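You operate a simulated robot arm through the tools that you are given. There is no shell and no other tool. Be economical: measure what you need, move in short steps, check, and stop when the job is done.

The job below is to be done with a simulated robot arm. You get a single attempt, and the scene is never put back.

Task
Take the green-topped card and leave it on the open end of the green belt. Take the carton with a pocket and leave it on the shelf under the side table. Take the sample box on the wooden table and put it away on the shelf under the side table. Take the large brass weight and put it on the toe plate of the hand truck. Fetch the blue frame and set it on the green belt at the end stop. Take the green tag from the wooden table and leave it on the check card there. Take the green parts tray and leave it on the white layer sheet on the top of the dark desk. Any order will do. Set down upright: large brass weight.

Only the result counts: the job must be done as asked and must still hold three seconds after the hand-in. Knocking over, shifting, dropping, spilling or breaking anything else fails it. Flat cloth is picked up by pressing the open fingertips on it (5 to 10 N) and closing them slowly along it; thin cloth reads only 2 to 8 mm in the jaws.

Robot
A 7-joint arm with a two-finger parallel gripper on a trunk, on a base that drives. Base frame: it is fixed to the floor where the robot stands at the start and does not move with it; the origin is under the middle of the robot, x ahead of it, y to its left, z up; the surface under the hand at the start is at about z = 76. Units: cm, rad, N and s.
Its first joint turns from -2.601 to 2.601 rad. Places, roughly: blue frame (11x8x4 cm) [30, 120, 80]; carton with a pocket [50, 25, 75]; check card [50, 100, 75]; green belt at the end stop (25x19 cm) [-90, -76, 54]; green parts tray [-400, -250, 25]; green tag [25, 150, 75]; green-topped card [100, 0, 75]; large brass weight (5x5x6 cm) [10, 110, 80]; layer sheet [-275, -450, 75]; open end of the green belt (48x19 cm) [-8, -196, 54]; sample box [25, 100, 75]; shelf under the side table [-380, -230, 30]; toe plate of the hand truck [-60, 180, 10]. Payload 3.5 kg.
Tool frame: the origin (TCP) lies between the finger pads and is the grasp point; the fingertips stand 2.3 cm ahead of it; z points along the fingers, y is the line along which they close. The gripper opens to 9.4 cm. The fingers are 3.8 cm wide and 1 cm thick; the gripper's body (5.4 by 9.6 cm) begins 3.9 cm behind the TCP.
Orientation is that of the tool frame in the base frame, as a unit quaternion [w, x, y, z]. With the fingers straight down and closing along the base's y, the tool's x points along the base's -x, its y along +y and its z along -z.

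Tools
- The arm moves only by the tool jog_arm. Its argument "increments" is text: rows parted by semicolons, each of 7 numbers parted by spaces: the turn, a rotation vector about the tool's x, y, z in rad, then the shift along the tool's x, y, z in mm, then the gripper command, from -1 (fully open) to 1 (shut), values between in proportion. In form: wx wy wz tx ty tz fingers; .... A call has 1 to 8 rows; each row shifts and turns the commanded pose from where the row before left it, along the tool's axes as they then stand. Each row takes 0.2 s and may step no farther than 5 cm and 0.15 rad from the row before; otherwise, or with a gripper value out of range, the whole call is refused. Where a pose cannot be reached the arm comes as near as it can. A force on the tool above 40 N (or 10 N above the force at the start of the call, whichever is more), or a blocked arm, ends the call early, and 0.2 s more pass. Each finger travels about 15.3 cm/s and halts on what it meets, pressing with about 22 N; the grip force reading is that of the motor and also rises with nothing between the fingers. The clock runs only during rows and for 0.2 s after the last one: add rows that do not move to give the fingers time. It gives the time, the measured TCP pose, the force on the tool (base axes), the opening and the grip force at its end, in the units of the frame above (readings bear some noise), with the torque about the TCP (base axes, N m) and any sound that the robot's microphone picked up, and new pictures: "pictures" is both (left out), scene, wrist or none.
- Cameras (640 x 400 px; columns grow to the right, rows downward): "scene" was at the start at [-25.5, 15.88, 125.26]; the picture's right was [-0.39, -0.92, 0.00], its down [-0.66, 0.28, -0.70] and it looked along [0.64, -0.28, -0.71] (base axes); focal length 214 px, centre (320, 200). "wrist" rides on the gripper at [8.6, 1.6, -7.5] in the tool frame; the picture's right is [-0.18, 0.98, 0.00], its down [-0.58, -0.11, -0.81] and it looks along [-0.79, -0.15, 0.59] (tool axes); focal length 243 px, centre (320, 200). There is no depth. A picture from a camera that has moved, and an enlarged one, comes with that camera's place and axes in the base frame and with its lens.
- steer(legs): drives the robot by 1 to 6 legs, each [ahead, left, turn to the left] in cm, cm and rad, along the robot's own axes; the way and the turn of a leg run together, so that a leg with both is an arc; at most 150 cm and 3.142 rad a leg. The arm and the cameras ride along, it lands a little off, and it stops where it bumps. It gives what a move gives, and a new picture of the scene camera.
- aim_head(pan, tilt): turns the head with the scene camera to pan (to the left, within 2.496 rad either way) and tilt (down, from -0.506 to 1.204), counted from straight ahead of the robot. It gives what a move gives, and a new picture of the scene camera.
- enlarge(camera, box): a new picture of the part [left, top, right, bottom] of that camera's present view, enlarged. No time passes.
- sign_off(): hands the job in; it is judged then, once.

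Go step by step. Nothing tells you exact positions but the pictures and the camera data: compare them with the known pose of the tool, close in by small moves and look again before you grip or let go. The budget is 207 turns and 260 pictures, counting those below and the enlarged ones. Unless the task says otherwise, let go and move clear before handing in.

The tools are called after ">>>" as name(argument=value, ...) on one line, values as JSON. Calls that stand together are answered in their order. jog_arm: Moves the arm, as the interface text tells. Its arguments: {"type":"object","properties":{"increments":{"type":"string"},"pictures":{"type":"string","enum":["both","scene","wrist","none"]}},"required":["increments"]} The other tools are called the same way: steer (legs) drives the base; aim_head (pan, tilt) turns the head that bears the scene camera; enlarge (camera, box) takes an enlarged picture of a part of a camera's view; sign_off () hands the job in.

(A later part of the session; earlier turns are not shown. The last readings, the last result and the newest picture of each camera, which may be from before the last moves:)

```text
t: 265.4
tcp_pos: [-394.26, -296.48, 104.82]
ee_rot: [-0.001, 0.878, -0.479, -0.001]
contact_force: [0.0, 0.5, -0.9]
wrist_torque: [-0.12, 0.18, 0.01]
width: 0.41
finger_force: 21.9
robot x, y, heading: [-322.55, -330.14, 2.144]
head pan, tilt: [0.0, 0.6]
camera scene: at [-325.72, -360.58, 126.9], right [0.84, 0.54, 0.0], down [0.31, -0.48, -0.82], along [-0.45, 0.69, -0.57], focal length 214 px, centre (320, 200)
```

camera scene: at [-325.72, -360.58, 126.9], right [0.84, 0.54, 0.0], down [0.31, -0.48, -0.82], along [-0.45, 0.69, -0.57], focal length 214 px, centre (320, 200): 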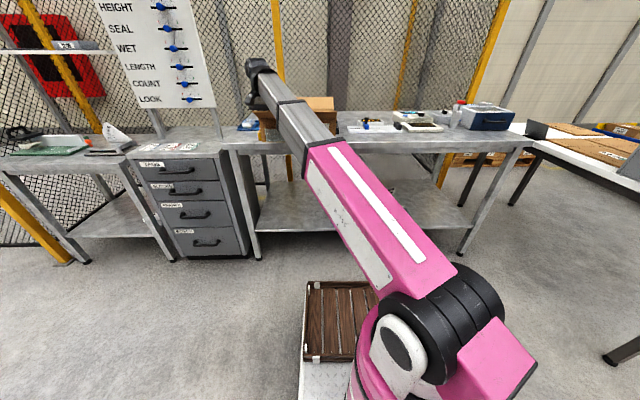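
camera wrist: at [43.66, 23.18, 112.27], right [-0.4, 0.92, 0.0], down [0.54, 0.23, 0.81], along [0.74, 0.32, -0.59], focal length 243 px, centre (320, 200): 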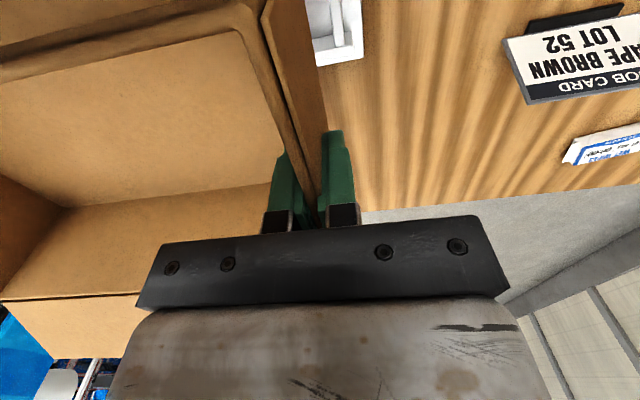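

I back 12 cm to clear the table edge, then lower the carton in front of the shelf.

>>> steer(legs=[[-12, 0, 0.02]])

>>> jog_arm(increments="0 0 0 0 0 46 1;0 0 0 0 0 46 1;0 0 0 0 0 46 1;0 0 0 0 0 46 1;0 0 0 0 0 46 1;0 0 0 0 0 46 1;0 0 0 0 0 46 1;0 0 0 0 0 46 1", pictures="scene")

>>> jog_arm(increments="0 0 0 0 0 46 1;0 0 0 0 0 46 1;0 0 0 0 0 46 1;0 0 0 0 0 46 1;0 0 0 0 0 46 1;0 0 0 0 0 0 1", pictures="both")

```text
t: 266.6
tcp_pos: [-388.12, -308.3, 104.7]
ee_rot: [-0.001, 0.883, -0.47, -0.002]
contact_force: [0.6, 0.6, -1.1]
wrist_torque: [-0.16, 0.2, 0.01]
width: 0.4
finger_force: 21.9
robot x, y, heading: [-316.25, -340.15, 2.162]
head pan, tilt: [0.0, 0.6]
camera scene: at [-318.31, -370.75, 126.91], right [0.83, 0.56, 0.0], down [0.32, -0.47, -0.83], along [-0.46, 0.68, -0.56], focal length 214 px, centre (320, 200)
```

scene: 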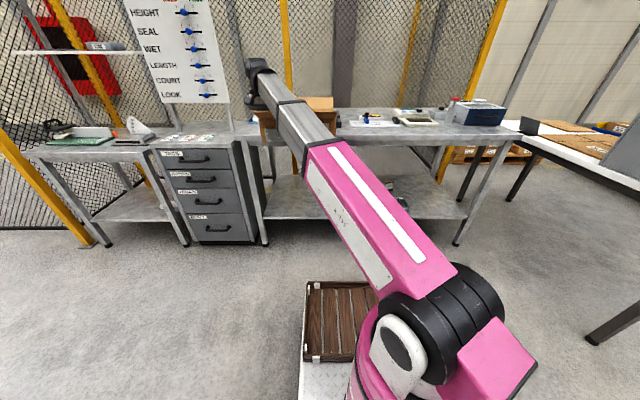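

```text
t: 268.4
tcp_pos: [-388.15, -308.37, 67.69]
ee_rot: [0.0, 0.883, -0.469, 0.0]
contact_force: [-0.5, -0.4, -1.1]
wrist_torque: [-0.14, 0.22, 0.03]
width: 0.39
finger_force: 21.9
robot x, y, heading: [-316.39, -340.22, 2.164]
head pan, tilt: [0.0, 0.6]
camera scene: at [-318.31, -370.75, 126.91], right [0.83, 0.56, 0.0], down [0.32, -0.47, -0.83], along [-0.46, 0.68, -0.56], focal length 214 px, centre (320, 200)
```

scene: 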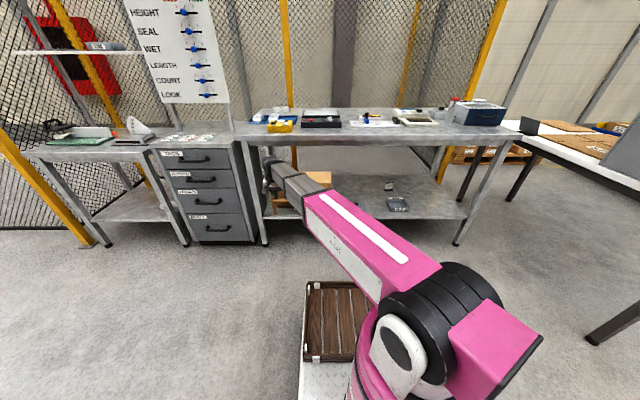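

```text
t: 269.8
tcp_pos: [-388.57, -308.33, 45.0]
ee_rot: [-0.001, 0.884, -0.468, -0.001]
contact_force: [0.5, -0.6, -1.5]
wrist_torque: [-0.09, 0.22, 0.0]
width: 0.4
finger_force: 21.8
robot x, y, heading: [-316.07, -340.51, 2.164]
head pan, tilt: [0.0, 0.6]
camera scene: at [-318.31, -370.75, 126.91], right [0.83, 0.56, 0.0], down [0.32, -0.47, -0.83], along [-0.46, 0.68, -0.56], focal length 214 px, centre (320, 200)
camera wrist: at [-385.23, -316.55, 52.4], right [-0.92, -0.4, 0.0], down [-0.23, 0.54, 0.81], along [-0.32, 0.74, -0.59], focal length 243 px, centre (320, 200)
```

scene: 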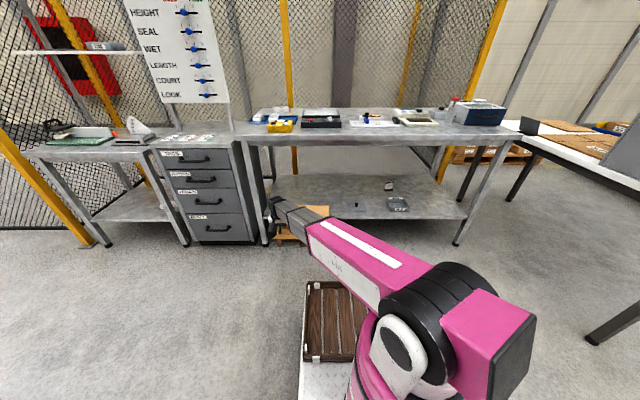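
wrist: 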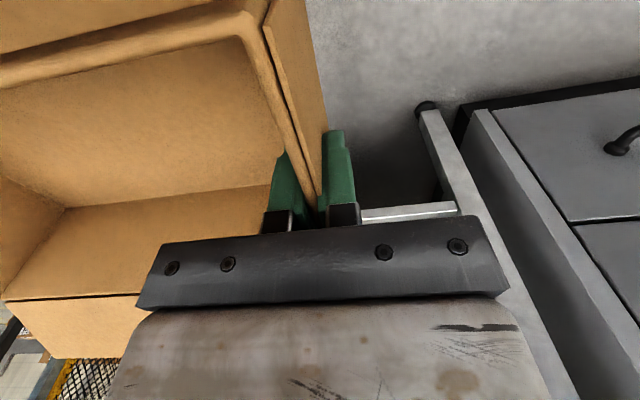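

The leg is ~18 cm left of the hand; path is clear. I drive 38 cm in.

>>> steer(legs=[[38, 0, 0]])

>>> jog_arm(increments="0 0 0 0 0 20 1;0 0 0 0 0 20 1;0 0 0 0 0 20 1;0 0 0 0 0 0 1", pictures="both")

```text
t: 272.2
tcp_pos: [-410.13, -276.14, 44.97]
ee_rot: [0.0, 0.883, -0.47, -0.001]
contact_force: [0.3, -0.3, -1.4]
wrist_torque: [-0.11, 0.17, 0.03]
width: 0.37
finger_force: 22.2
robot x, y, heading: [-337.68, -308.34, 2.164]
head pan, tilt: [0.0, 0.6]
camera scene: at [-340.03, -338.7, 126.91], right [0.83, 0.56, 0.0], down [0.32, -0.47, -0.83], along [-0.46, 0.68, -0.56], focal length 214 px, centre (320, 200)
```

scene: 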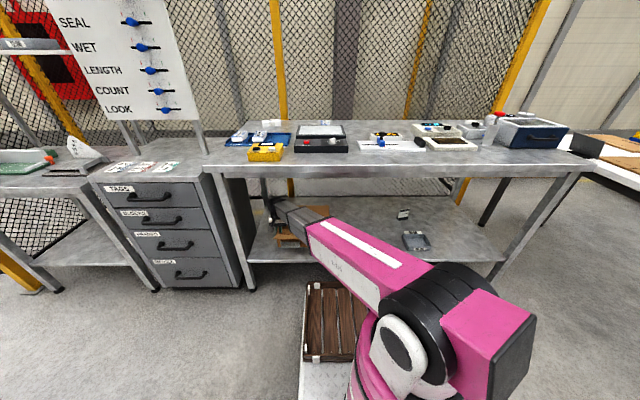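

```text
t: 273.2
tcp_pos: [-410.08, -276.07, 38.91]
ee_rot: [-0.001, 0.883, -0.47, -0.001]
contact_force: [0.4, -0.1, -1.6]
wrist_torque: [-0.13, 0.17, 0.03]
width: 0.4
finger_force: 21.9
robot x, y, heading: [-337.84, -307.9, 2.164]
head pan, tilt: [0.0, 0.6]
camera scene: at [-340.03, -338.7, 126.91], right [0.83, 0.56, 0.0], down [0.32, -0.47, -0.83], along [-0.46, 0.68, -0.56], focal length 214 px, centre (320, 200)
camera wrist: at [-406.76, -284.37, 46.43], right [-0.92, -0.4, 0.0], down [-0.23, 0.54, 0.81], along [-0.32, 0.74, -0.59], focal length 243 px, centre (320, 200)
```

scene: 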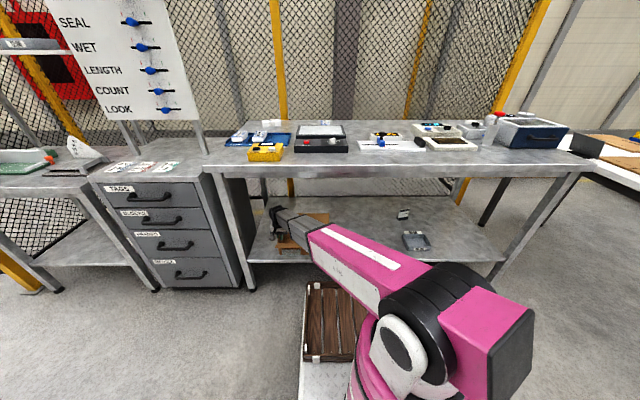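
wrist: 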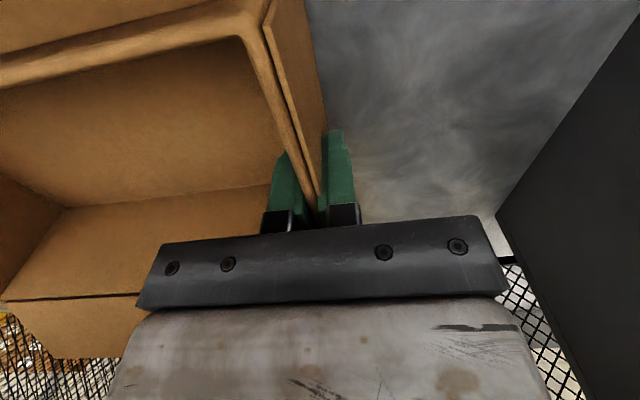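

>>> jog_arm(increments="0 0 0 0 0 4 1;0 0 0 0 0 4 1;0 0 0 0 0 0 1", pictures="none")

>>> jog_arm(increments="0 0 0 0 0 3 1;0 0 0 0 0 3 1;0 0 0 0 0 0 1", pictures="none")

```text
t: 274.0
tcp_pos: [-410.3, -276.08, 38.13]
ee_rot: [-0.001, 0.882, -0.47, -0.001]
contact_force: [0.0, 0.6, -1.7]
wrist_torque: [-0.14, 0.17, 0.01]
width: 0.37
finger_force: 21.6
robot x, y, heading: [-337.72, -308.51, 2.164]
head pan, tilt: [0.0, 0.6]
```

```text
t: 274.8
tcp_pos: [-410.24, -276.05, 37.49]
ee_rot: [-0.001, 0.883, -0.47, -0.002]
contact_force: [-0.4, 0.1, -1.9]
wrist_torque: [-0.14, 0.23, 0.0]
width: 0.37
finger_force: 22.1
robot x, y, heading: [-337.5, -308.26, 2.164]
head pan, tilt: [0.0, 0.6]
```

>>> jog_arm(increments="0 0 0 0 0 3 1;0 0 0 0 0 3 1;0 0 0 0 0 0 1", pictures="none")

>>> jog_arm(increments="0 0 0 0 0 3 1;0 0 0 0 0 3 1;0 0 0 0 0 0 1", pictures="none")

```text
t: 275.6
tcp_pos: [-410.1, -276.11, 37.05]
ee_rot: [-0.001, 0.883, -0.469, -0.002]
contact_force: [-3.0, -0.4, 25.8]
wrist_torque: [0.35, -0.48, 0.03]
width: 0.42
finger_force: 21.9
robot x, y, heading: [-337.99, -307.93, 2.165]
head pan, tilt: [0.0, 0.6]
```

```text
t: 276.4
tcp_pos: [-410.02, -276.06, 36.43]
ee_rot: [-0.001, 0.883, -0.47, -0.002]
contact_force: [-3.1, -3.7, 24.4]
wrist_torque: [0.02, -0.15, 0.1]
width: 0.39
finger_force: 21.7
robot x, y, heading: [-337.87, -308.15, 2.164]
head pan, tilt: [0.0, 0.6]
```

Contact. I release, rise clear of the rim and look.

>>> jog_arm(increments="0 0 0 0 0 -4 1;0 0 0 0 0 0 0.6;0 0 0 0 0 0 0.2;0 0 0 0 0 0 0.1;0 0 0 0 0 -40 0.1;0 0 0 0 0 -45 0.1;0 0 0 0 0 -45 0.1;0 0 0 0 0 -30 0.1", pictures="both")

>>> enlarge(camera="scene", box=[200, 150, 440, 300])

```text
t: 278.2
tcp_pos: [-410.11, -276.21, 52.69]
ee_rot: [-0.001, 0.883, -0.47, -0.002]
contact_force: [0.7, 1.5, -0.3]
wrist_torque: [-0.03, 0.01, 0.02]
width: 4.25
finger_force: 0.1
robot x, y, heading: [-337.99, -308.25, 2.169]
head pan, tilt: [0.0, 0.6]
camera scene: at [-340.02, -338.7, 126.91], right [0.83, 0.56, 0.0], down [0.32, -0.47, -0.83], along [-0.46, 0.68, -0.56], focal length 214 px, centre (320, 200)
camera wrist: at [-406.69, -284.49, 60.18], right [-0.92, -0.4, 0.0], down [-0.23, 0.54, 0.81], along [-0.32, 0.74, -0.59], focal length 243 px, centre (320, 200)
```

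scene: 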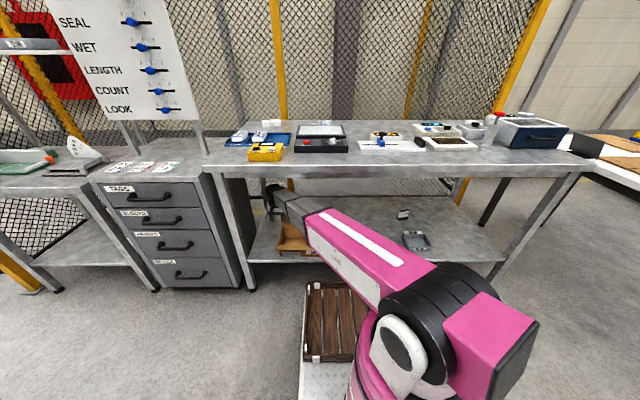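
wrist: 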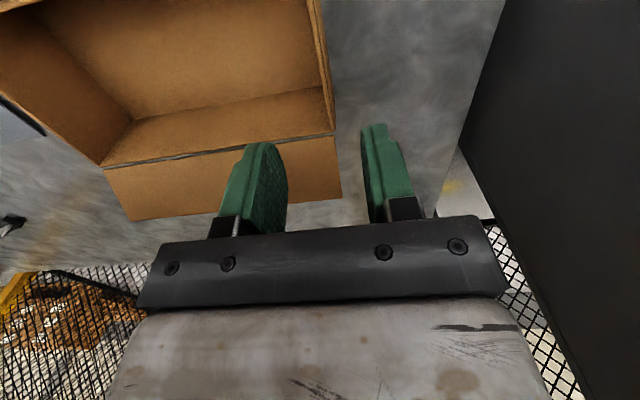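

```text
2.67 times, centred on (320, 225) of scene
camera zoom: at [-340.02, -338.7, 126.91], right [0.83, 0.56, 0.0], down [0.32, -0.47, -0.83], along [-0.46, 0.68, -0.56], focal length 572 px, centre (320, 133)
```

zoom: 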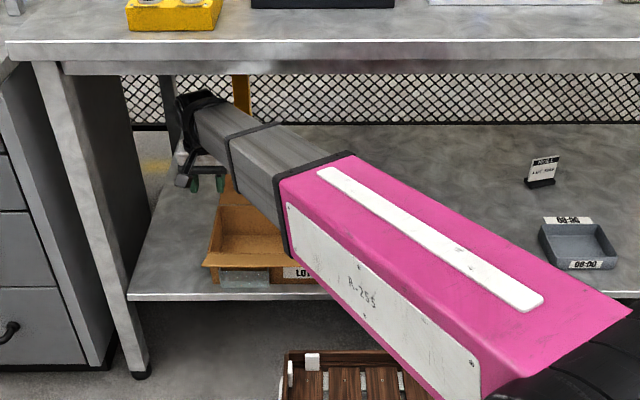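

Carton placed. I back out, raise the hand and drive around to the far side of the wooden table, from where the remaining items are reachable.

>>> steer(legs=[[-32, 0, 0]])

>>> jog_arm(increments="0 0 0 0 0 -50 0;0 0 0 0 0 -50 0;0 0 0 0 0 -50 0;0 0 0 0 0 -50 0;0 0 0 0 0 -50 0;0 0 0 0 0 -50 0;0 0 0 0 0 -50 0;0 0 0 0 0 -50 0", pictures="none")

>>> jog_arm(increments="0 0 0 0 0 -50 -1;0 0 0 0 0 -50 -1;0 0 0 0 0 0 -1", pictures="none")

>>> steer(legs=[[-20.9, -82.4, 0], [-47.9, -28, 0], [-68.6, -62.3, 0], [-40.7, -117.3, 0], [24.2, -125, 0], [0, 0, 1.565]])

```text
t: 280.4
tcp_pos: [-391.99, -302.97, 52.65]
ee_rot: [-0.001, 0.882, -0.471, -0.001]
contact_force: [0.1, 0.8, 0.3]
wrist_torque: [0.0, 0.01, 0.03]
width: 4.22
finger_force: 0.0
robot x, y, heading: [-319.75, -335.01, 2.158]
head pan, tilt: [0.0, 0.6]
camera scene: at [-322.05, -365.61, 126.91], right [0.83, 0.56, 0.0], down [0.31, -0.47, -0.83], along [-0.46, 0.69, -0.56], focal length 214 px, centre (320, 200)
```

scene: 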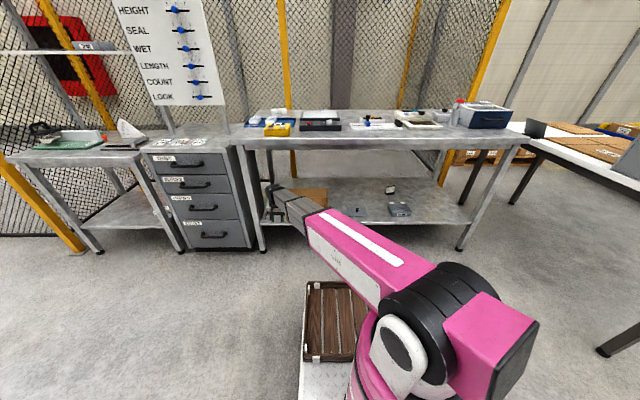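

```text
t: 282.2
tcp_pos: [-391.88, -302.71, 92.49]
ee_rot: [0.0, 0.882, -0.471, 0.0]
contact_force: [-0.5, -0.1, 1.0]
wrist_torque: [0.0, 0.0, 0.02]
width: 4.72
finger_force: 0.1
robot x, y, heading: [-319.79, -334.91, 2.159]
head pan, tilt: [0.0, 0.6]
```

```text
t: 283.0
tcp_pos: [-391.8, -302.78, 102.38]
ee_rot: [0.0, 0.882, -0.471, -0.001]
contact_force: [0.1, 0.5, -0.2]
wrist_torque: [0.02, 0.01, -0.01]
width: 9.4
finger_force: 0.1
robot x, y, heading: [-319.92, -334.99, 2.159]
head pan, tilt: [0.0, 0.6]
```

```text
t: 310.4
tcp_pos: [78.45, -319.3, 102.31]
ee_rot: [0.001, 0.967, 0.255, -0.002]
contact_force: [0.1, 0.2, -0.2]
wrist_torque: [-0.02, -0.03, 0.01]
width: 9.39
finger_force: 0.1
robot x, y, heading: [115.95, -249.62, -2.63]
head pan, tilt: [0.0, 0.6]
camera scene: at [146.24, -254.25, 126.91], right [-0.49, 0.87, 0.0], down [0.49, 0.28, -0.83], along [-0.72, -0.41, -0.56], focal length 214 px, centre (320, 200)
```

scene: 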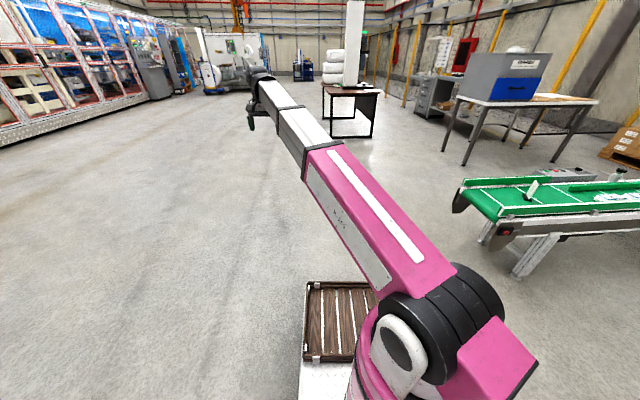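

>>> steer(legs=[[-97.5, -93.9, 0], [-98.4, -99.6, 0], [0, 0, 0.08], [-8.5, -114.8, 0]])

>>> aim_head(pan=-0.2, tilt=0.7)

>>> enlarge(camera="scene", box=[200, 80, 520, 280])

```text
t: 329.7
tcp_pos: [98.89, 43.36, 102.4]
ee_rot: [0.0, 0.953, 0.303, -0.003]
contact_force: [0.5, -0.4, 0.7]
wrist_torque: [-0.04, -0.01, 0.0]
width: 9.42
finger_force: 0.0
robot x, y, heading: [129.14, 116.18, -2.525]
head pan, tilt: [0.0, 0.6]
camera scene: at [159.95, 114.63, 126.91], right [-0.58, 0.82, 0.0], down [0.46, 0.33, -0.83], along [-0.67, -0.48, -0.56], focal length 214 px, centre (320, 200)
```

scene: 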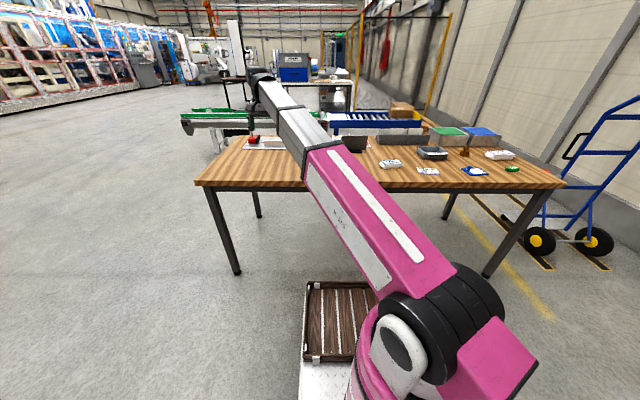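

```text
t: 330.5
tcp_pos: [98.86, 43.39, 102.44]
ee_rot: [0.001, 0.953, 0.302, -0.001]
contact_force: [0.1, 0.6, 0.1]
wrist_torque: [0.02, 0.01, -0.03]
width: 9.43
finger_force: 0.1
robot x, y, heading: [129.1, 116.12, -2.529]
head pan, tilt: [-0.201, 0.7]
camera scene: at [159.39, 116.3, 126.05], right [-0.4, 0.92, 0.0], down [0.59, 0.26, -0.77], along [-0.7, -0.31, -0.64], focal length 214 px, centre (320, 200)
```

scene: 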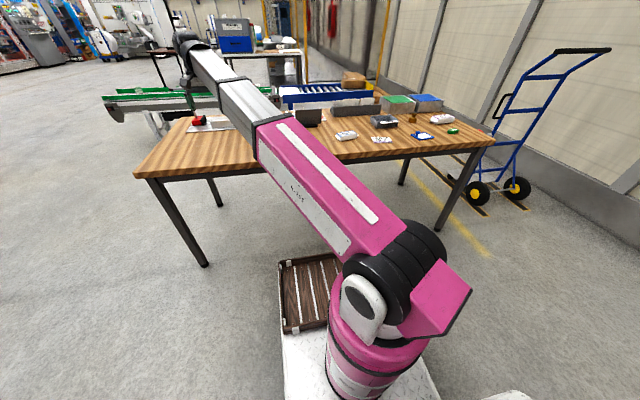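

```text
2.00 times, centred on (360, 180) of scene
camera zoom: at [159.39, 116.3, 126.05], right [-0.4, 0.92, 0.0], down [0.59, 0.26, -0.77], along [-0.7, -0.31, -0.64], focal length 429 px, centre (240, 240)
```

zoom: 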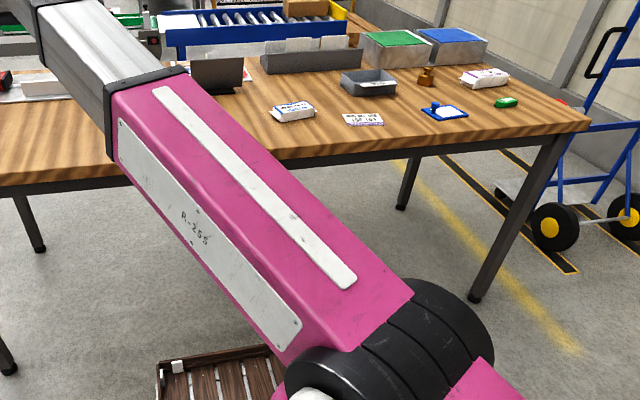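

From here everything is in view: tag ≈[14, 139], frame ≈[29, 122.5], check card ≈[44, 102], weight ≈[9.5, 116], box ≈[17, 98]. I move along the table to t≈85 and bring the hand to the tag.

>>> steer(legs=[[20, -61, -0.02]])

>>> jog_arm(increments="0 0 0.149 0 0 0 -1;0 0 0.149 0 0 0 -1;0 0 0.149 0 0 0 -1;0 0 0.149 0 0 0 -1;0 0 0.149 0 0 0 -1;0 0 0.149 0 0 0 -1;0 0 0.149 0 0 0 -1;0 0 0 0 0 0 -1", pictures="scene")

```text
t: 334.1
tcp_pos: [45.8, 83.34, 102.24]
ee_rot: [-0.001, 0.956, 0.293, -0.001]
contact_force: [-0.2, 0.1, -0.2]
wrist_torque: [-0.01, -0.03, 0.02]
width: 9.41
finger_force: 0.0
robot x, y, heading: [77.86, 155.76, -2.542]
head pan, tilt: [-0.201, 0.7]
camera scene: at [107.83, 154.99, 126.04], right [-0.38, 0.92, 0.0], down [0.59, 0.25, -0.76], along [-0.71, -0.29, -0.64], focal length 214 px, centre (320, 200)
```

scene: 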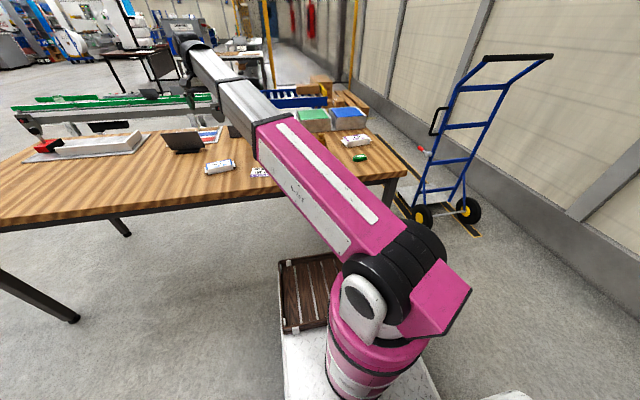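

```text
t: 335.9
tcp_pos: [45.85, 83.15, 102.45]
ee_rot: [0.0, 0.975, -0.223, -0.001]
contact_force: [-0.1, -0.3, -0.5]
wrist_torque: [0.01, -0.02, -0.01]
width: 9.39
finger_force: 0.1
robot x, y, heading: [77.46, 155.74, -2.547]
head pan, tilt: [-0.201, 0.7]
camera scene: at [107.83, 154.99, 126.04], right [-0.38, 0.92, 0.0], down [0.59, 0.25, -0.76], along [-0.71, -0.29, -0.64], focal length 214 px, centre (320, 200)
```

scene: 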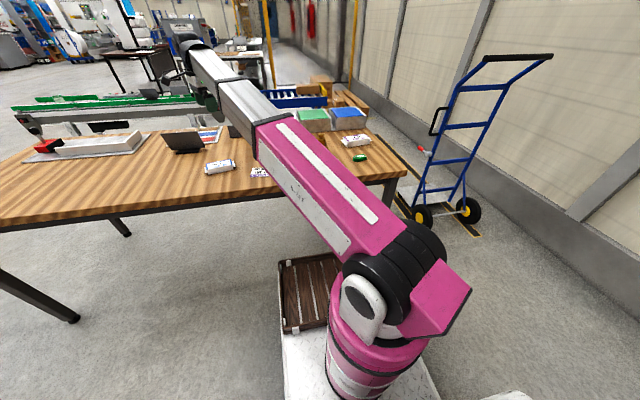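

>>> jog_arm(increments="0 0 0 -38.5 -25.8 0 -1;0 0 0 -38.5 -25.8 0 -1;0 0 0 -38.5 -25.8 0 -1;0 0 0 -38.5 -25.8 0 -1;0 0 0 -38.5 -25.8 0 -1;0 0 0 -38.5 -25.8 0 -1;0 0 0 -38.5 -25.8 0 -1;0 0 0 -38.5 -25.8 0 -1", pictures="none")

>>> jog_arm(increments="0 0 0 -38.5 -25.8 0 -1;0 0 0 -38.5 -25.8 0 -1;0 0 0 -38.5 -25.8 0 -1;0 0 0 -38.5 -25.8 0 -1;0 0 0.149 0 0 0 -1;0 0 0.149 0 0 0 -1;0 0 0.149 0 0 0 -1;0 0 0.149 0 0 0 -1", pictures="both")

```text
t: 337.7
tcp_pos: [26.97, 115.15, 102.34]
ee_rot: [0.0, 0.975, -0.222, -0.001]
contact_force: [-0.3, 0.0, 0.4]
wrist_torque: [0.01, -0.01, -0.01]
width: 9.43
finger_force: 0.1
robot x, y, heading: [77.93, 155.28, -2.542]
head pan, tilt: [-0.201, 0.7]
```

```text
t: 339.5
tcp_pos: [17.76, 131.2, 102.27]
ee_rot: [0.002, 0.866, -0.5, -0.001]
contact_force: [0.6, -0.2, 0.6]
wrist_torque: [0.0, 0.02, -0.02]
width: 9.41
finger_force: 0.0
robot x, y, heading: [77.61, 155.27, -2.544]
head pan, tilt: [-0.201, 0.7]
camera scene: at [107.82, 155.0, 126.04], right [-0.38, 0.92, 0.0], down [0.59, 0.25, -0.76], along [-0.71, -0.29, -0.64], focal length 214 px, centre (320, 200)
camera wrist: at [20.49, 122.73, 109.89], right [-0.94, -0.33, 0.0], down [-0.19, 0.56, 0.81], along [-0.27, 0.76, -0.59], focal length 243 px, centre (320, 200)
```

scene: 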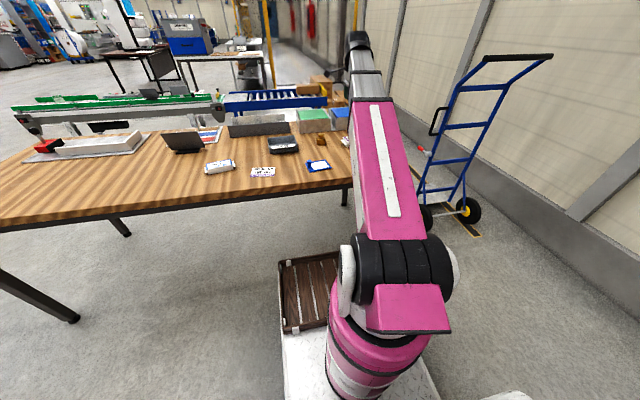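
wrist: 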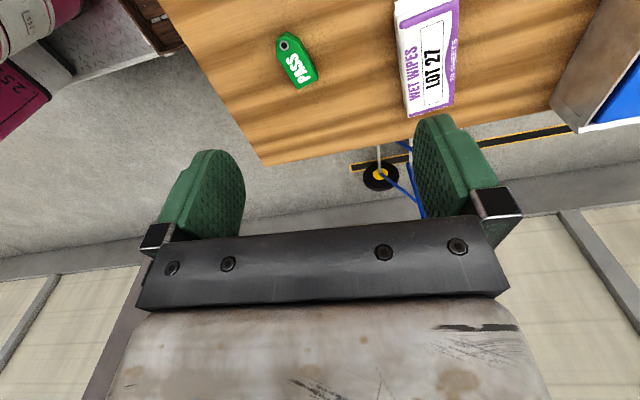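

The tag lies at ≈[18, 137.8], long axis ~134°. I align to grip across its width and descend partway.

>>> jog_arm(increments="0 0 0 -28 -18.5 0 -0.4;0 0 0 -28 -18.5 0 -0.4;0 0 -0.122 0 0 0 -0.4;0 0 -0.122 0 0 0 -0.4;0 0 0 0 0 45 -0.4;0 0 0 0 0 45 -0.4;0 0 0 0 0 45 -0.4;0 0 0 0 0 0 -0.4", pictures="wrist")

```text
t: 341.3
tcp_pos: [18.06, 138.07, 88.96]
ee_rot: [0.0, 0.921, -0.39, -0.001]
contact_force: [-1.3, 1.3, 0.1]
wrist_torque: [0.0, 0.0, 0.02]
width: 6.6
finger_force: 0.2
robot x, y, heading: [77.3, 155.39, -2.546]
head pan, tilt: [-0.201, 0.7]
camera wrist: at [22.79, 130.47, 96.48], right [-0.83, -0.55, 0.0], down [-0.32, 0.49, 0.81], along [-0.45, 0.67, -0.59], focal length 243 px, centre (320, 200)
```

wrist: 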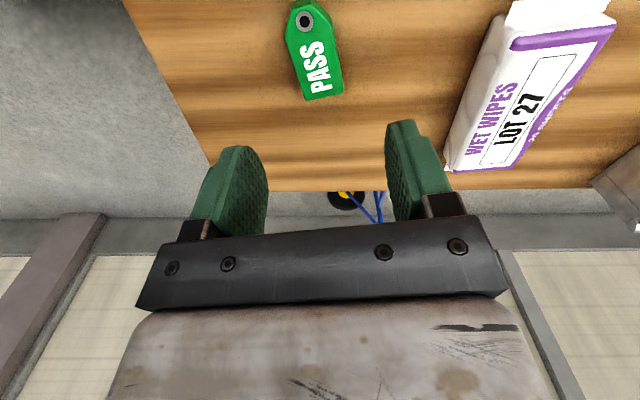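

>>> jog_arm(increments="0 0 -0.138 0 0 0 -0.1;0 0 -0.137 0 0 0 -0.1;0 0 0 0 0 40 -0.1;0 0 0 0 0 30 -0.1;0 0 0 0 0 0 -0.1", pictures="wrist")

```text
t: 342.5
tcp_pos: [18.05, 138.0, 81.86]
ee_rot: [0.001, 0.966, -0.259, -0.001]
contact_force: [-0.5, -0.2, 0.4]
wrist_torque: [-0.01, 0.0, 0.02]
width: 5.17
finger_force: 0.1
robot x, y, heading: [77.48, 155.57, -2.546]
head pan, tilt: [-0.201, 0.7]
camera wrist: at [24.63, 132.06, 89.44], right [-0.65, -0.76, 0.0], down [-0.45, 0.39, 0.81], along [-0.61, 0.53, -0.59], focal length 243 px, centre (320, 200)
```

wrist: 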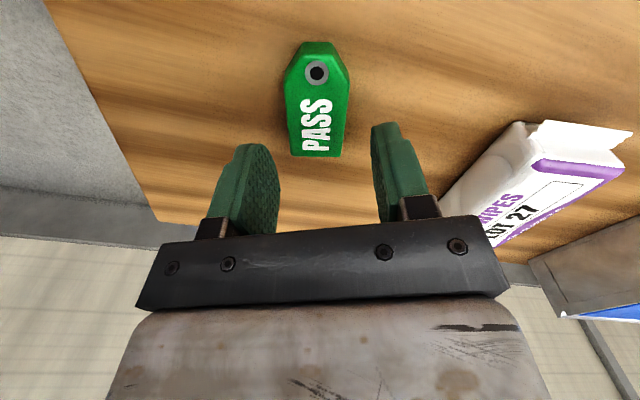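

>>> jog_arm(increments="0 0 0 0 0 20 -0.1;0 0 0 0 0 12 -0.1;0 0 0 0 0 4 -0.1;0 0 0 0 0 0 0.3;0 0 0 0 0 0 0.6;0 0 0 0 0 0 1;0 0 0 0 0 0 1", pictures="wrist")

```text
t: 344.1
tcp_pos: [18.02, 138.01, 78.28]
ee_rot: [0.001, 0.966, -0.26, -0.002]
contact_force: [0.7, -0.6, -0.6]
wrist_torque: [0.0, -0.01, 0.01]
width: 3.31
finger_force: 21.9
robot x, y, heading: [77.44, 155.64, -2.545]
head pan, tilt: [-0.201, 0.7]
camera wrist: at [24.51, 132.06, 85.85], right [-0.65, -0.76, 0.0], down [-0.45, 0.39, 0.81], along [-0.61, 0.53, -0.59], focal length 243 px, centre (320, 200)
```

wrist: 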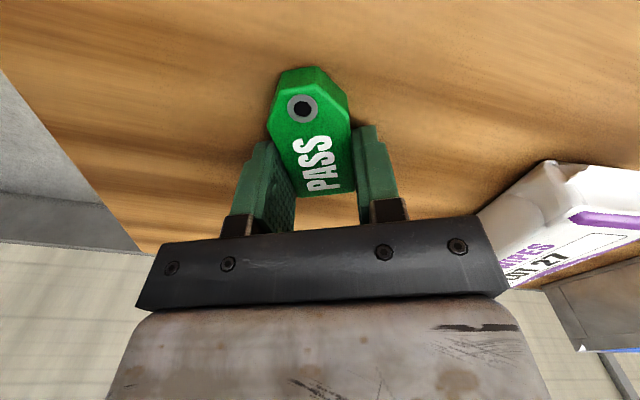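

Tag gripped. I lift and carry it toward the check card.

>>> jog_arm(increments="0 0 0 0 0 -40 1;0 0 0 0 0 -45 1;0 0 0 0 0 -45 1;0 0 0 45.4 18.7 0 1;0 0 0 45.4 18.7 0 1;0 0 0 45.4 18.7 0 1;0 0 0 45.4 18.7 0 1;0 0 0 45.4 18.7 0 1", pictures="none")

>>> jog_arm(increments="0 0 0 45.4 18.7 0 1;0 0 0 45.4 18.7 0 1;0 0 0 45.4 18.7 0 1;0 0 0 45.4 18.7 0 1;0 0 0 0 0 0 1", pictures="both")

```text
t: 345.9
tcp_pos: [32.98, 118.66, 91.02]
ee_rot: [0.0, 0.965, -0.261, -0.001]
contact_force: [0.0, -0.5, 0.3]
wrist_torque: [-0.01, 0.01, 0.01]
width: 3.27
finger_force: 22.1
robot x, y, heading: [77.46, 155.31, -2.547]
head pan, tilt: [-0.201, 0.7]
```

```text
t: 347.1
tcp_pos: [44.9, 102.93, 91.19]
ee_rot: [0.001, 0.965, -0.261, -0.001]
contact_force: [0.2, -0.6, 0.2]
wrist_torque: [-0.02, -0.06, -0.02]
width: 3.28
finger_force: 22.3
robot x, y, heading: [77.35, 155.48, -2.547]
head pan, tilt: [-0.201, 0.7]
camera scene: at [107.83, 155.0, 126.04], right [-0.38, 0.92, 0.0], down [0.59, 0.25, -0.76], along [-0.71, -0.29, -0.64], focal length 214 px, centre (320, 200)
camera wrist: at [51.47, 96.97, 98.65], right [-0.65, -0.76, 0.0], down [-0.45, 0.39, 0.81], along [-0.61, 0.53, -0.59], focal length 243 px, centre (320, 200)
```

scene: 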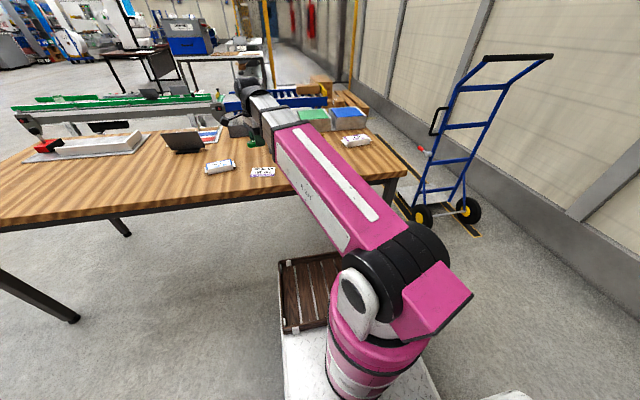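
wrist: 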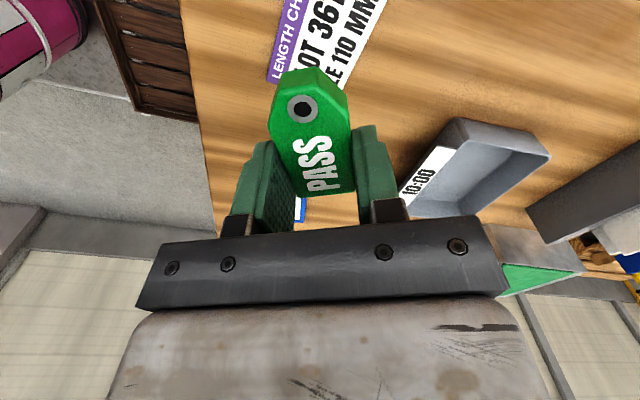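

The check card's centre is ≈[45.6, 102.1]; I shift slightly and lower the tag on it.

>>> jog_arm(increments="0 0 0 10 3 0 1;0 0 0 0 0 40 1;0 0 0 0 0 40 1;0 0 0 0 0 35 1;0 0 0 0 0 0 1", pictures="wrist")

>>> jog_arm(increments="0 0 0 0 0 5 1;0 0 0 0 0 4 1;0 0 0 0 0 0 1", pictures="none")

```text
t: 348.3
tcp_pos: [45.49, 102.26, 79.67]
ee_rot: [0.0, 0.966, -0.26, -0.002]
contact_force: [0.3, -0.1, 0.2]
wrist_torque: [0.02, 0.01, 0.02]
width: 3.31
finger_force: 22.0
robot x, y, heading: [77.79, 155.51, -2.55]
head pan, tilt: [-0.201, 0.7]
camera wrist: at [52.11, 96.36, 87.18], right [-0.65, -0.76, 0.0], down [-0.45, 0.39, 0.81], along [-0.61, 0.53, -0.59], focal length 243 px, centre (320, 200)
```

wrist: 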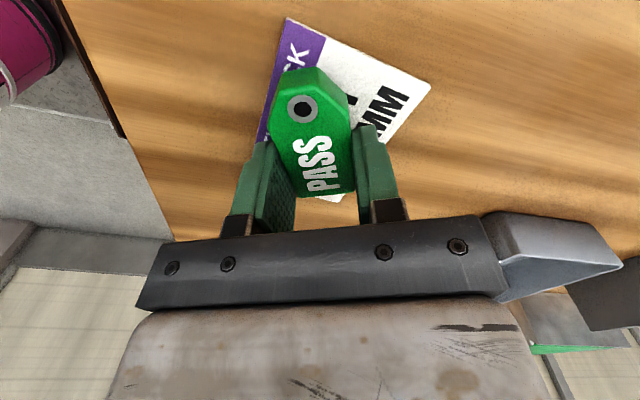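

```text
t: 349.1
tcp_pos: [45.62, 102.16, 78.84]
ee_rot: [0.001, 0.966, -0.26, -0.001]
contact_force: [0.5, 0.1, 0.2]
wrist_torque: [0.01, 0.0, 0.03]
width: 3.29
finger_force: 21.1
robot x, y, heading: [77.62, 155.55, -2.547]
head pan, tilt: [-0.201, 0.7]
```

>>> jog_arm(increments="0 0 0 9 4 0 1;0 0 0 0 0 3 1;0 0 0 0 0 2 1;0 0 0 0 0 0 1", pictures="none")

>>> jog_arm(increments="0 0 0 0 0 2 1;0 0 0 0 0 2 1;0 0 0 0 0 0 1", pictures="none")

```text
t: 350.1
tcp_pos: [46.01, 101.24, 78.46]
ee_rot: [0.001, 0.966, -0.26, -0.001]
contact_force: [0.3, -1.6, 31.6]
wrist_torque: [-0.07, -0.28, 0.01]
width: 3.3
finger_force: 22.2
robot x, y, heading: [77.62, 155.49, -2.545]
head pan, tilt: [-0.201, 0.7]
```

```text
t: 350.4
tcp_pos: [46.02, 101.3, 78.53]
ee_rot: [0.003, 0.965, -0.261, -0.002]
contact_force: [1.5, 2.1, 19.9]
wrist_torque: [0.03, -0.22, 0.0]
width: 3.29
finger_force: 21.6
robot x, y, heading: [77.51, 155.52, -2.547]
head pan, tilt: [-0.201, 0.7]
stopped in row 1: the force on the tool passed its limit at 47 N (the readings are from after the stop); the commanded pose is now the measured one
```

Contact with the card. I release a little and lift away.

>>> jog_arm(increments="0 0 0 0 0 -2 1;0 0 0 0 0 0 0.25;0 0 0 0 0 0 0.1;0 0 0 0 0 0 -0.1;0 0 0 0 0 -40 -0.1;0 0 0 0 0 -45 -0.1;0 0 0 0 0 -45 -0.1;0 0 0 0 0 -45 -0.1", pictures="wrist")

>>> aim_head(pan=0.0, tilt=0.8)

>>> enlarge(camera="scene", box=[240, 70, 480, 220])

```text
t: 352.2
tcp_pos: [46.36, 101.22, 96.1]
ee_rot: [0.002, 0.966, -0.259, -0.001]
contact_force: [0.3, -0.7, -0.8]
wrist_torque: [0.02, -0.02, 0.0]
width: 5.15
finger_force: 0.0
robot x, y, heading: [77.88, 155.27, -2.547]
head pan, tilt: [-0.201, 0.7]
camera wrist: at [52.88, 95.4, 103.63], right [-0.65, -0.76, 0.0], down [-0.45, 0.39, 0.81], along [-0.61, 0.52, -0.59], focal length 243 px, centre (320, 200)
```

wrist: 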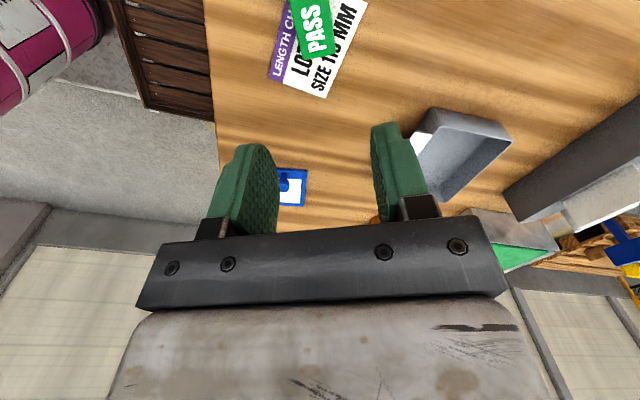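

```text
t: 352.9
tcp_pos: [46.23, 101.3, 95.99]
ee_rot: [0.002, 0.966, -0.26, -0.001]
contact_force: [0.2, 0.1, 0.9]
wrist_torque: [0.0, -0.02, 0.01]
width: 5.14
finger_force: 0.0
robot x, y, heading: [77.47, 155.56, -2.546]
head pan, tilt: [0.0, 0.799]
camera scene: at [108.98, 153.74, 125.22], right [-0.56, 0.83, 0.0], down [0.59, 0.4, -0.7], along [-0.58, -0.39, -0.72], focal length 214 px, centre (320, 200)
```

scene: 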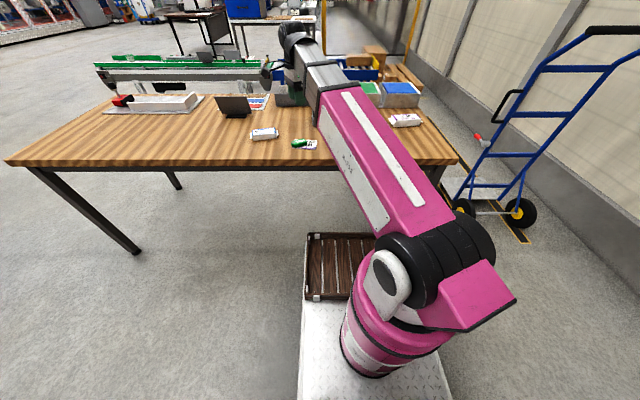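

```text
2.67 times, centred on (360, 145) of scene
camera zoom: at [108.98, 153.74, 125.22], right [-0.56, 0.83, 0.0], down [0.59, 0.4, -0.7], along [-0.58, -0.39, -0.72], focal length 572 px, centre (213, 347)
```

zoom: 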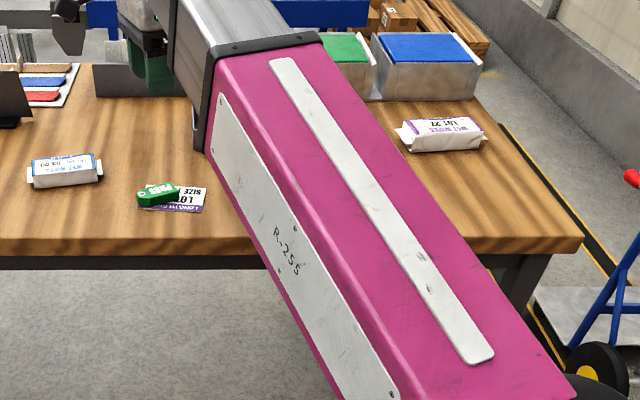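

The tag may sit towards one end of the card; I pull back to see the whole card.

>>> jog_arm(increments="0 0 0 45 0 0 -0.1;0 0 0 45 0 0 -0.1;0 0 0 0 0 0 -0.1", pictures="wrist")

>>> enlarge(camera="wrist", box=[240, 20, 400, 120])

```text
t: 353.7
tcp_pos: [54.06, 96.89, 96.24]
ee_rot: [0.002, 0.965, -0.261, -0.001]
contact_force: [0.8, 1.2, -0.5]
wrist_torque: [0.01, -0.01, -0.04]
width: 5.18
finger_force: 0.1
robot x, y, heading: [77.58, 155.3, -2.547]
head pan, tilt: [0.0, 0.799]
camera wrist: at [60.53, 91.06, 103.73], right [-0.65, -0.76, 0.0], down [-0.45, 0.39, 0.81], along [-0.61, 0.53, -0.59], focal length 243 px, centre (320, 200)
```

wrist: 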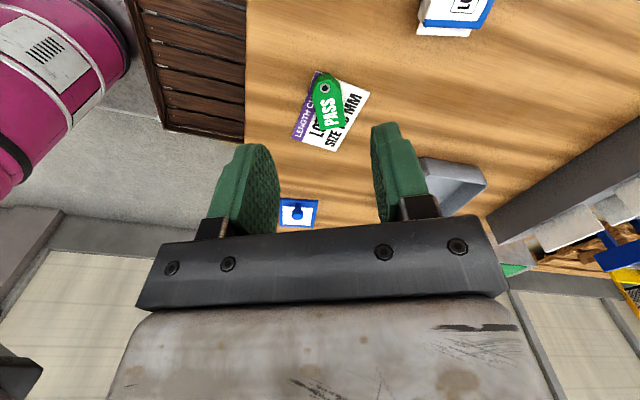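

```text
4.00 times, centred on (320, 70) of wrist
camera zoom: at [60.53, 91.06, 103.73], right [-0.65, -0.76, 0.0], down [-0.45, 0.39, 0.81], along [-0.61, 0.53, -0.59], focal length 970 px, centre (320, 720)
```

zoom: 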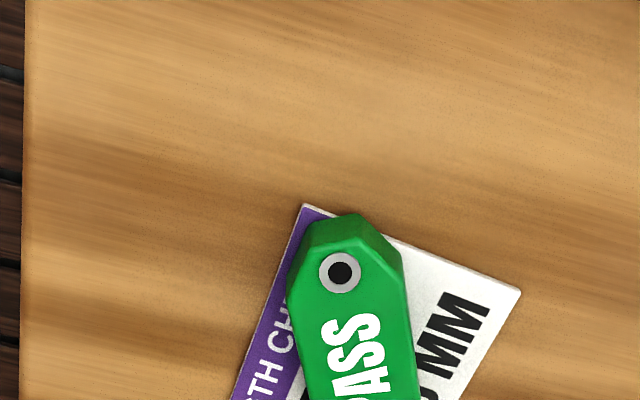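

Tag rests on the card. Next the brass weight: I move the hand towards [11, 116].

>>> jog_arm(increments="0 0 0 -49 5 0 -1;0 0 0 -49 5 0 -1;0 0 0 -49 5 0 -1;0 0 0 -49 5 0 -1;0 0 0 -49 5 0 -1;0 0 0 -49 5 0 -1;0 0 0 -49 5 0 -1;0 0 0 -49 5 0 -1", pictures="both")

```text
t: 355.5
tcp_pos: [18.04, 113.05, 96.07]
ee_rot: [0.002, 0.966, -0.26, -0.002]
contact_force: [0.1, -0.6, 0.9]
wrist_torque: [-0.01, 0.01, -0.01]
width: 9.43
finger_force: 0.1
robot x, y, heading: [77.49, 154.93, -2.541]
head pan, tilt: [0.0, 0.799]
camera scene: at [108.99, 153.75, 125.22], right [-0.56, 0.83, 0.0], down [0.59, 0.4, -0.7], along [-0.58, -0.39, -0.72], focal length 214 px, centre (320, 200)
camera wrist: at [24.67, 107.13, 103.61], right [-0.65, -0.76, 0.0], down [-0.45, 0.39, 0.81], along [-0.61, 0.52, -0.59], focal length 243 px, centre (320, 200)
```

scene: 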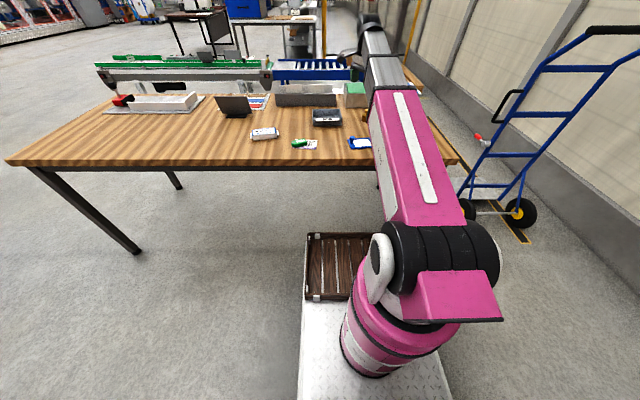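
wrist: 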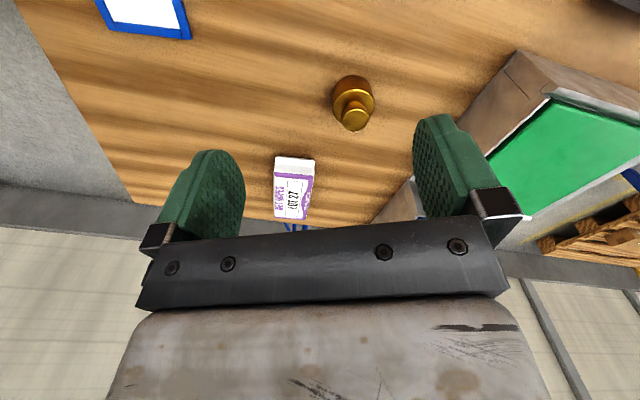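

Weight axis at ≈[11.1, 114]. I centre over it and descend partly, then check.

>>> jog_arm(increments="0 0 0 -32 13 0 -0.6;0 0 0 -33 13.6 0 -0.6;0 0 0 0 0 40 -0.6;0 0 0 0 0 40 -0.6;0 0 0 0 0 0 -0.6", pictures="wrist")

```text
t: 356.7
tcp_pos: [11.04, 114.05, 88.26]
ee_rot: [0.002, 0.966, -0.259, -0.001]
contact_force: [0.1, -0.2, 0.5]
wrist_torque: [0.02, 0.0, 0.0]
width: 7.55
finger_force: 0.1
robot x, y, heading: [77.49, 155.28, -2.548]
head pan, tilt: [0.0, 0.799]
camera wrist: at [17.46, 108.1, 95.75], right [-0.65, -0.76, 0.0], down [-0.45, 0.39, 0.81], along [-0.61, 0.52, -0.59], focal length 243 px, centre (320, 200)
```

wrist: 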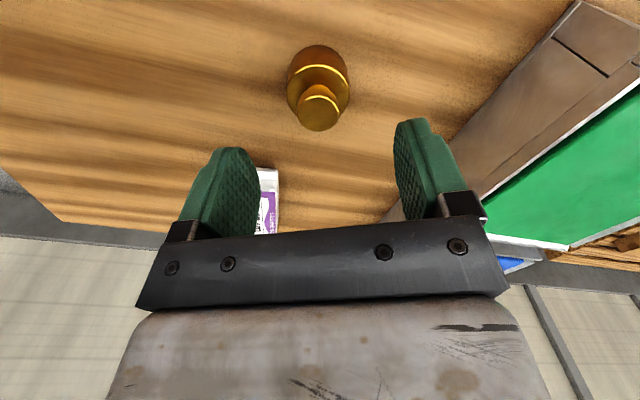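

>>> jog_arm(increments="0 0 0 0 0 40 -0.6;0 0 0 0 0 35 -0.6;0 0 0 0 0 20 -0.6;0 0 0 0 0 0 -0.6;0 0 0 0 0 0 0;0 0 0 0 0 0 0.5;0 0 0 0 0 0 1;0 0 0 0 0 0 1", pictures="wrist")

```text
t: 358.5
tcp_pos: [11.01, 114.06, 78.57]
ee_rot: [0.001, 0.966, -0.26, -0.001]
contact_force: [-0.6, 0.3, -0.1]
wrist_torque: [-0.05, -0.07, 0.0]
width: 4.75
finger_force: 21.5
robot x, y, heading: [77.56, 155.32, -2.542]
head pan, tilt: [0.0, 0.799]
camera wrist: at [17.56, 108.09, 86.15], right [-0.65, -0.76, 0.0], down [-0.45, 0.39, 0.81], along [-0.61, 0.52, -0.59], focal length 243 px, centre (320, 200)
```

wrist: 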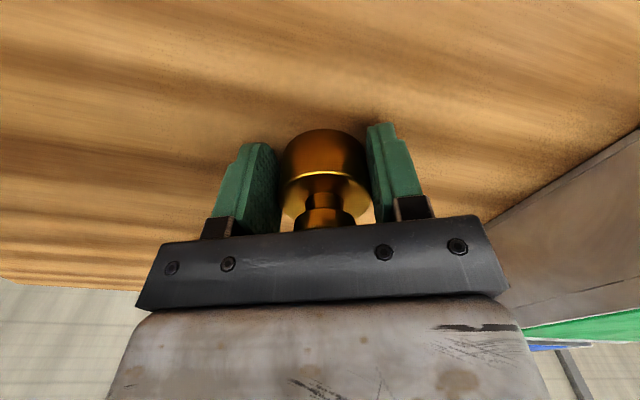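

Weight gripped. I lift it and drive round the table's right end to the near side for the hand truck.

>>> jog_arm(increments="0 0 0 0 0 -15 1;0 0 0 0 0 -40 1;0 0 0 0 0 -45 1;0 0 0 0 0 -45 1;0 0 0 0 0 -45 1;0 0 0 0 0 -45 1;0 0 0 0 0 -20 1;0 0 0 0 0 0 1", pictures="wrist")

>>> steer(legs=[[-30, 0, 0], [7.9, 90, 0], [7.9, 90, 0], [104.7, 92, 0], [70.1, -65.7, 0]])

```text
t: 360.3
tcp_pos: [11.2, 114.0, 104.34]
ee_rot: [0.001, 0.966, -0.26, -0.001]
contact_force: [-0.1, -0.4, -5.7]
wrist_torque: [-0.05, -0.05, 0.02]
width: 4.75
finger_force: 22.5
robot x, y, heading: [77.46, 155.14, -2.546]
head pan, tilt: [0.0, 0.799]
camera wrist: at [17.65, 108.08, 111.86], right [-0.65, -0.76, 0.0], down [-0.45, 0.39, 0.81], along [-0.61, 0.52, -0.59], focal length 243 px, centre (320, 200)
```

wrist: 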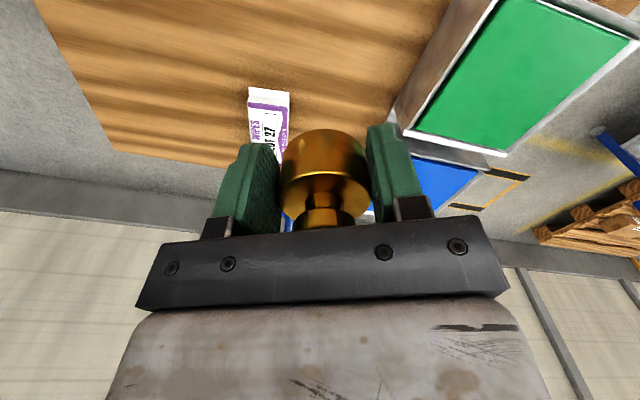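

```text
t: 382.3
tcp_pos: [-8.47, -145.3, 104.35]
ee_rot: [0.001, 0.963, -0.27, -0.001]
contact_force: [1.2, 0.3, -5.4]
wrist_torque: [-0.04, -0.04, 0.02]
width: 4.76
finger_force: 21.8
robot x, y, heading: [58.92, -105.27, -2.566]
head pan, tilt: [0.0, 0.799]
camera scene: at [90.1, -107.67, 125.22], right [-0.54, 0.84, 0.0], down [0.6, 0.39, -0.7], along [-0.59, -0.38, -0.72], focal length 214 px, centre (320, 200)
```

scene: 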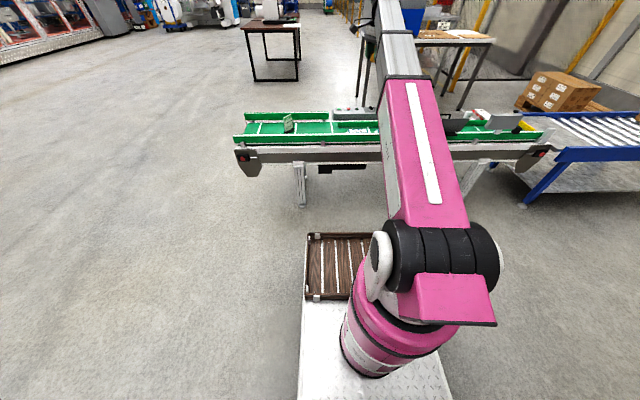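

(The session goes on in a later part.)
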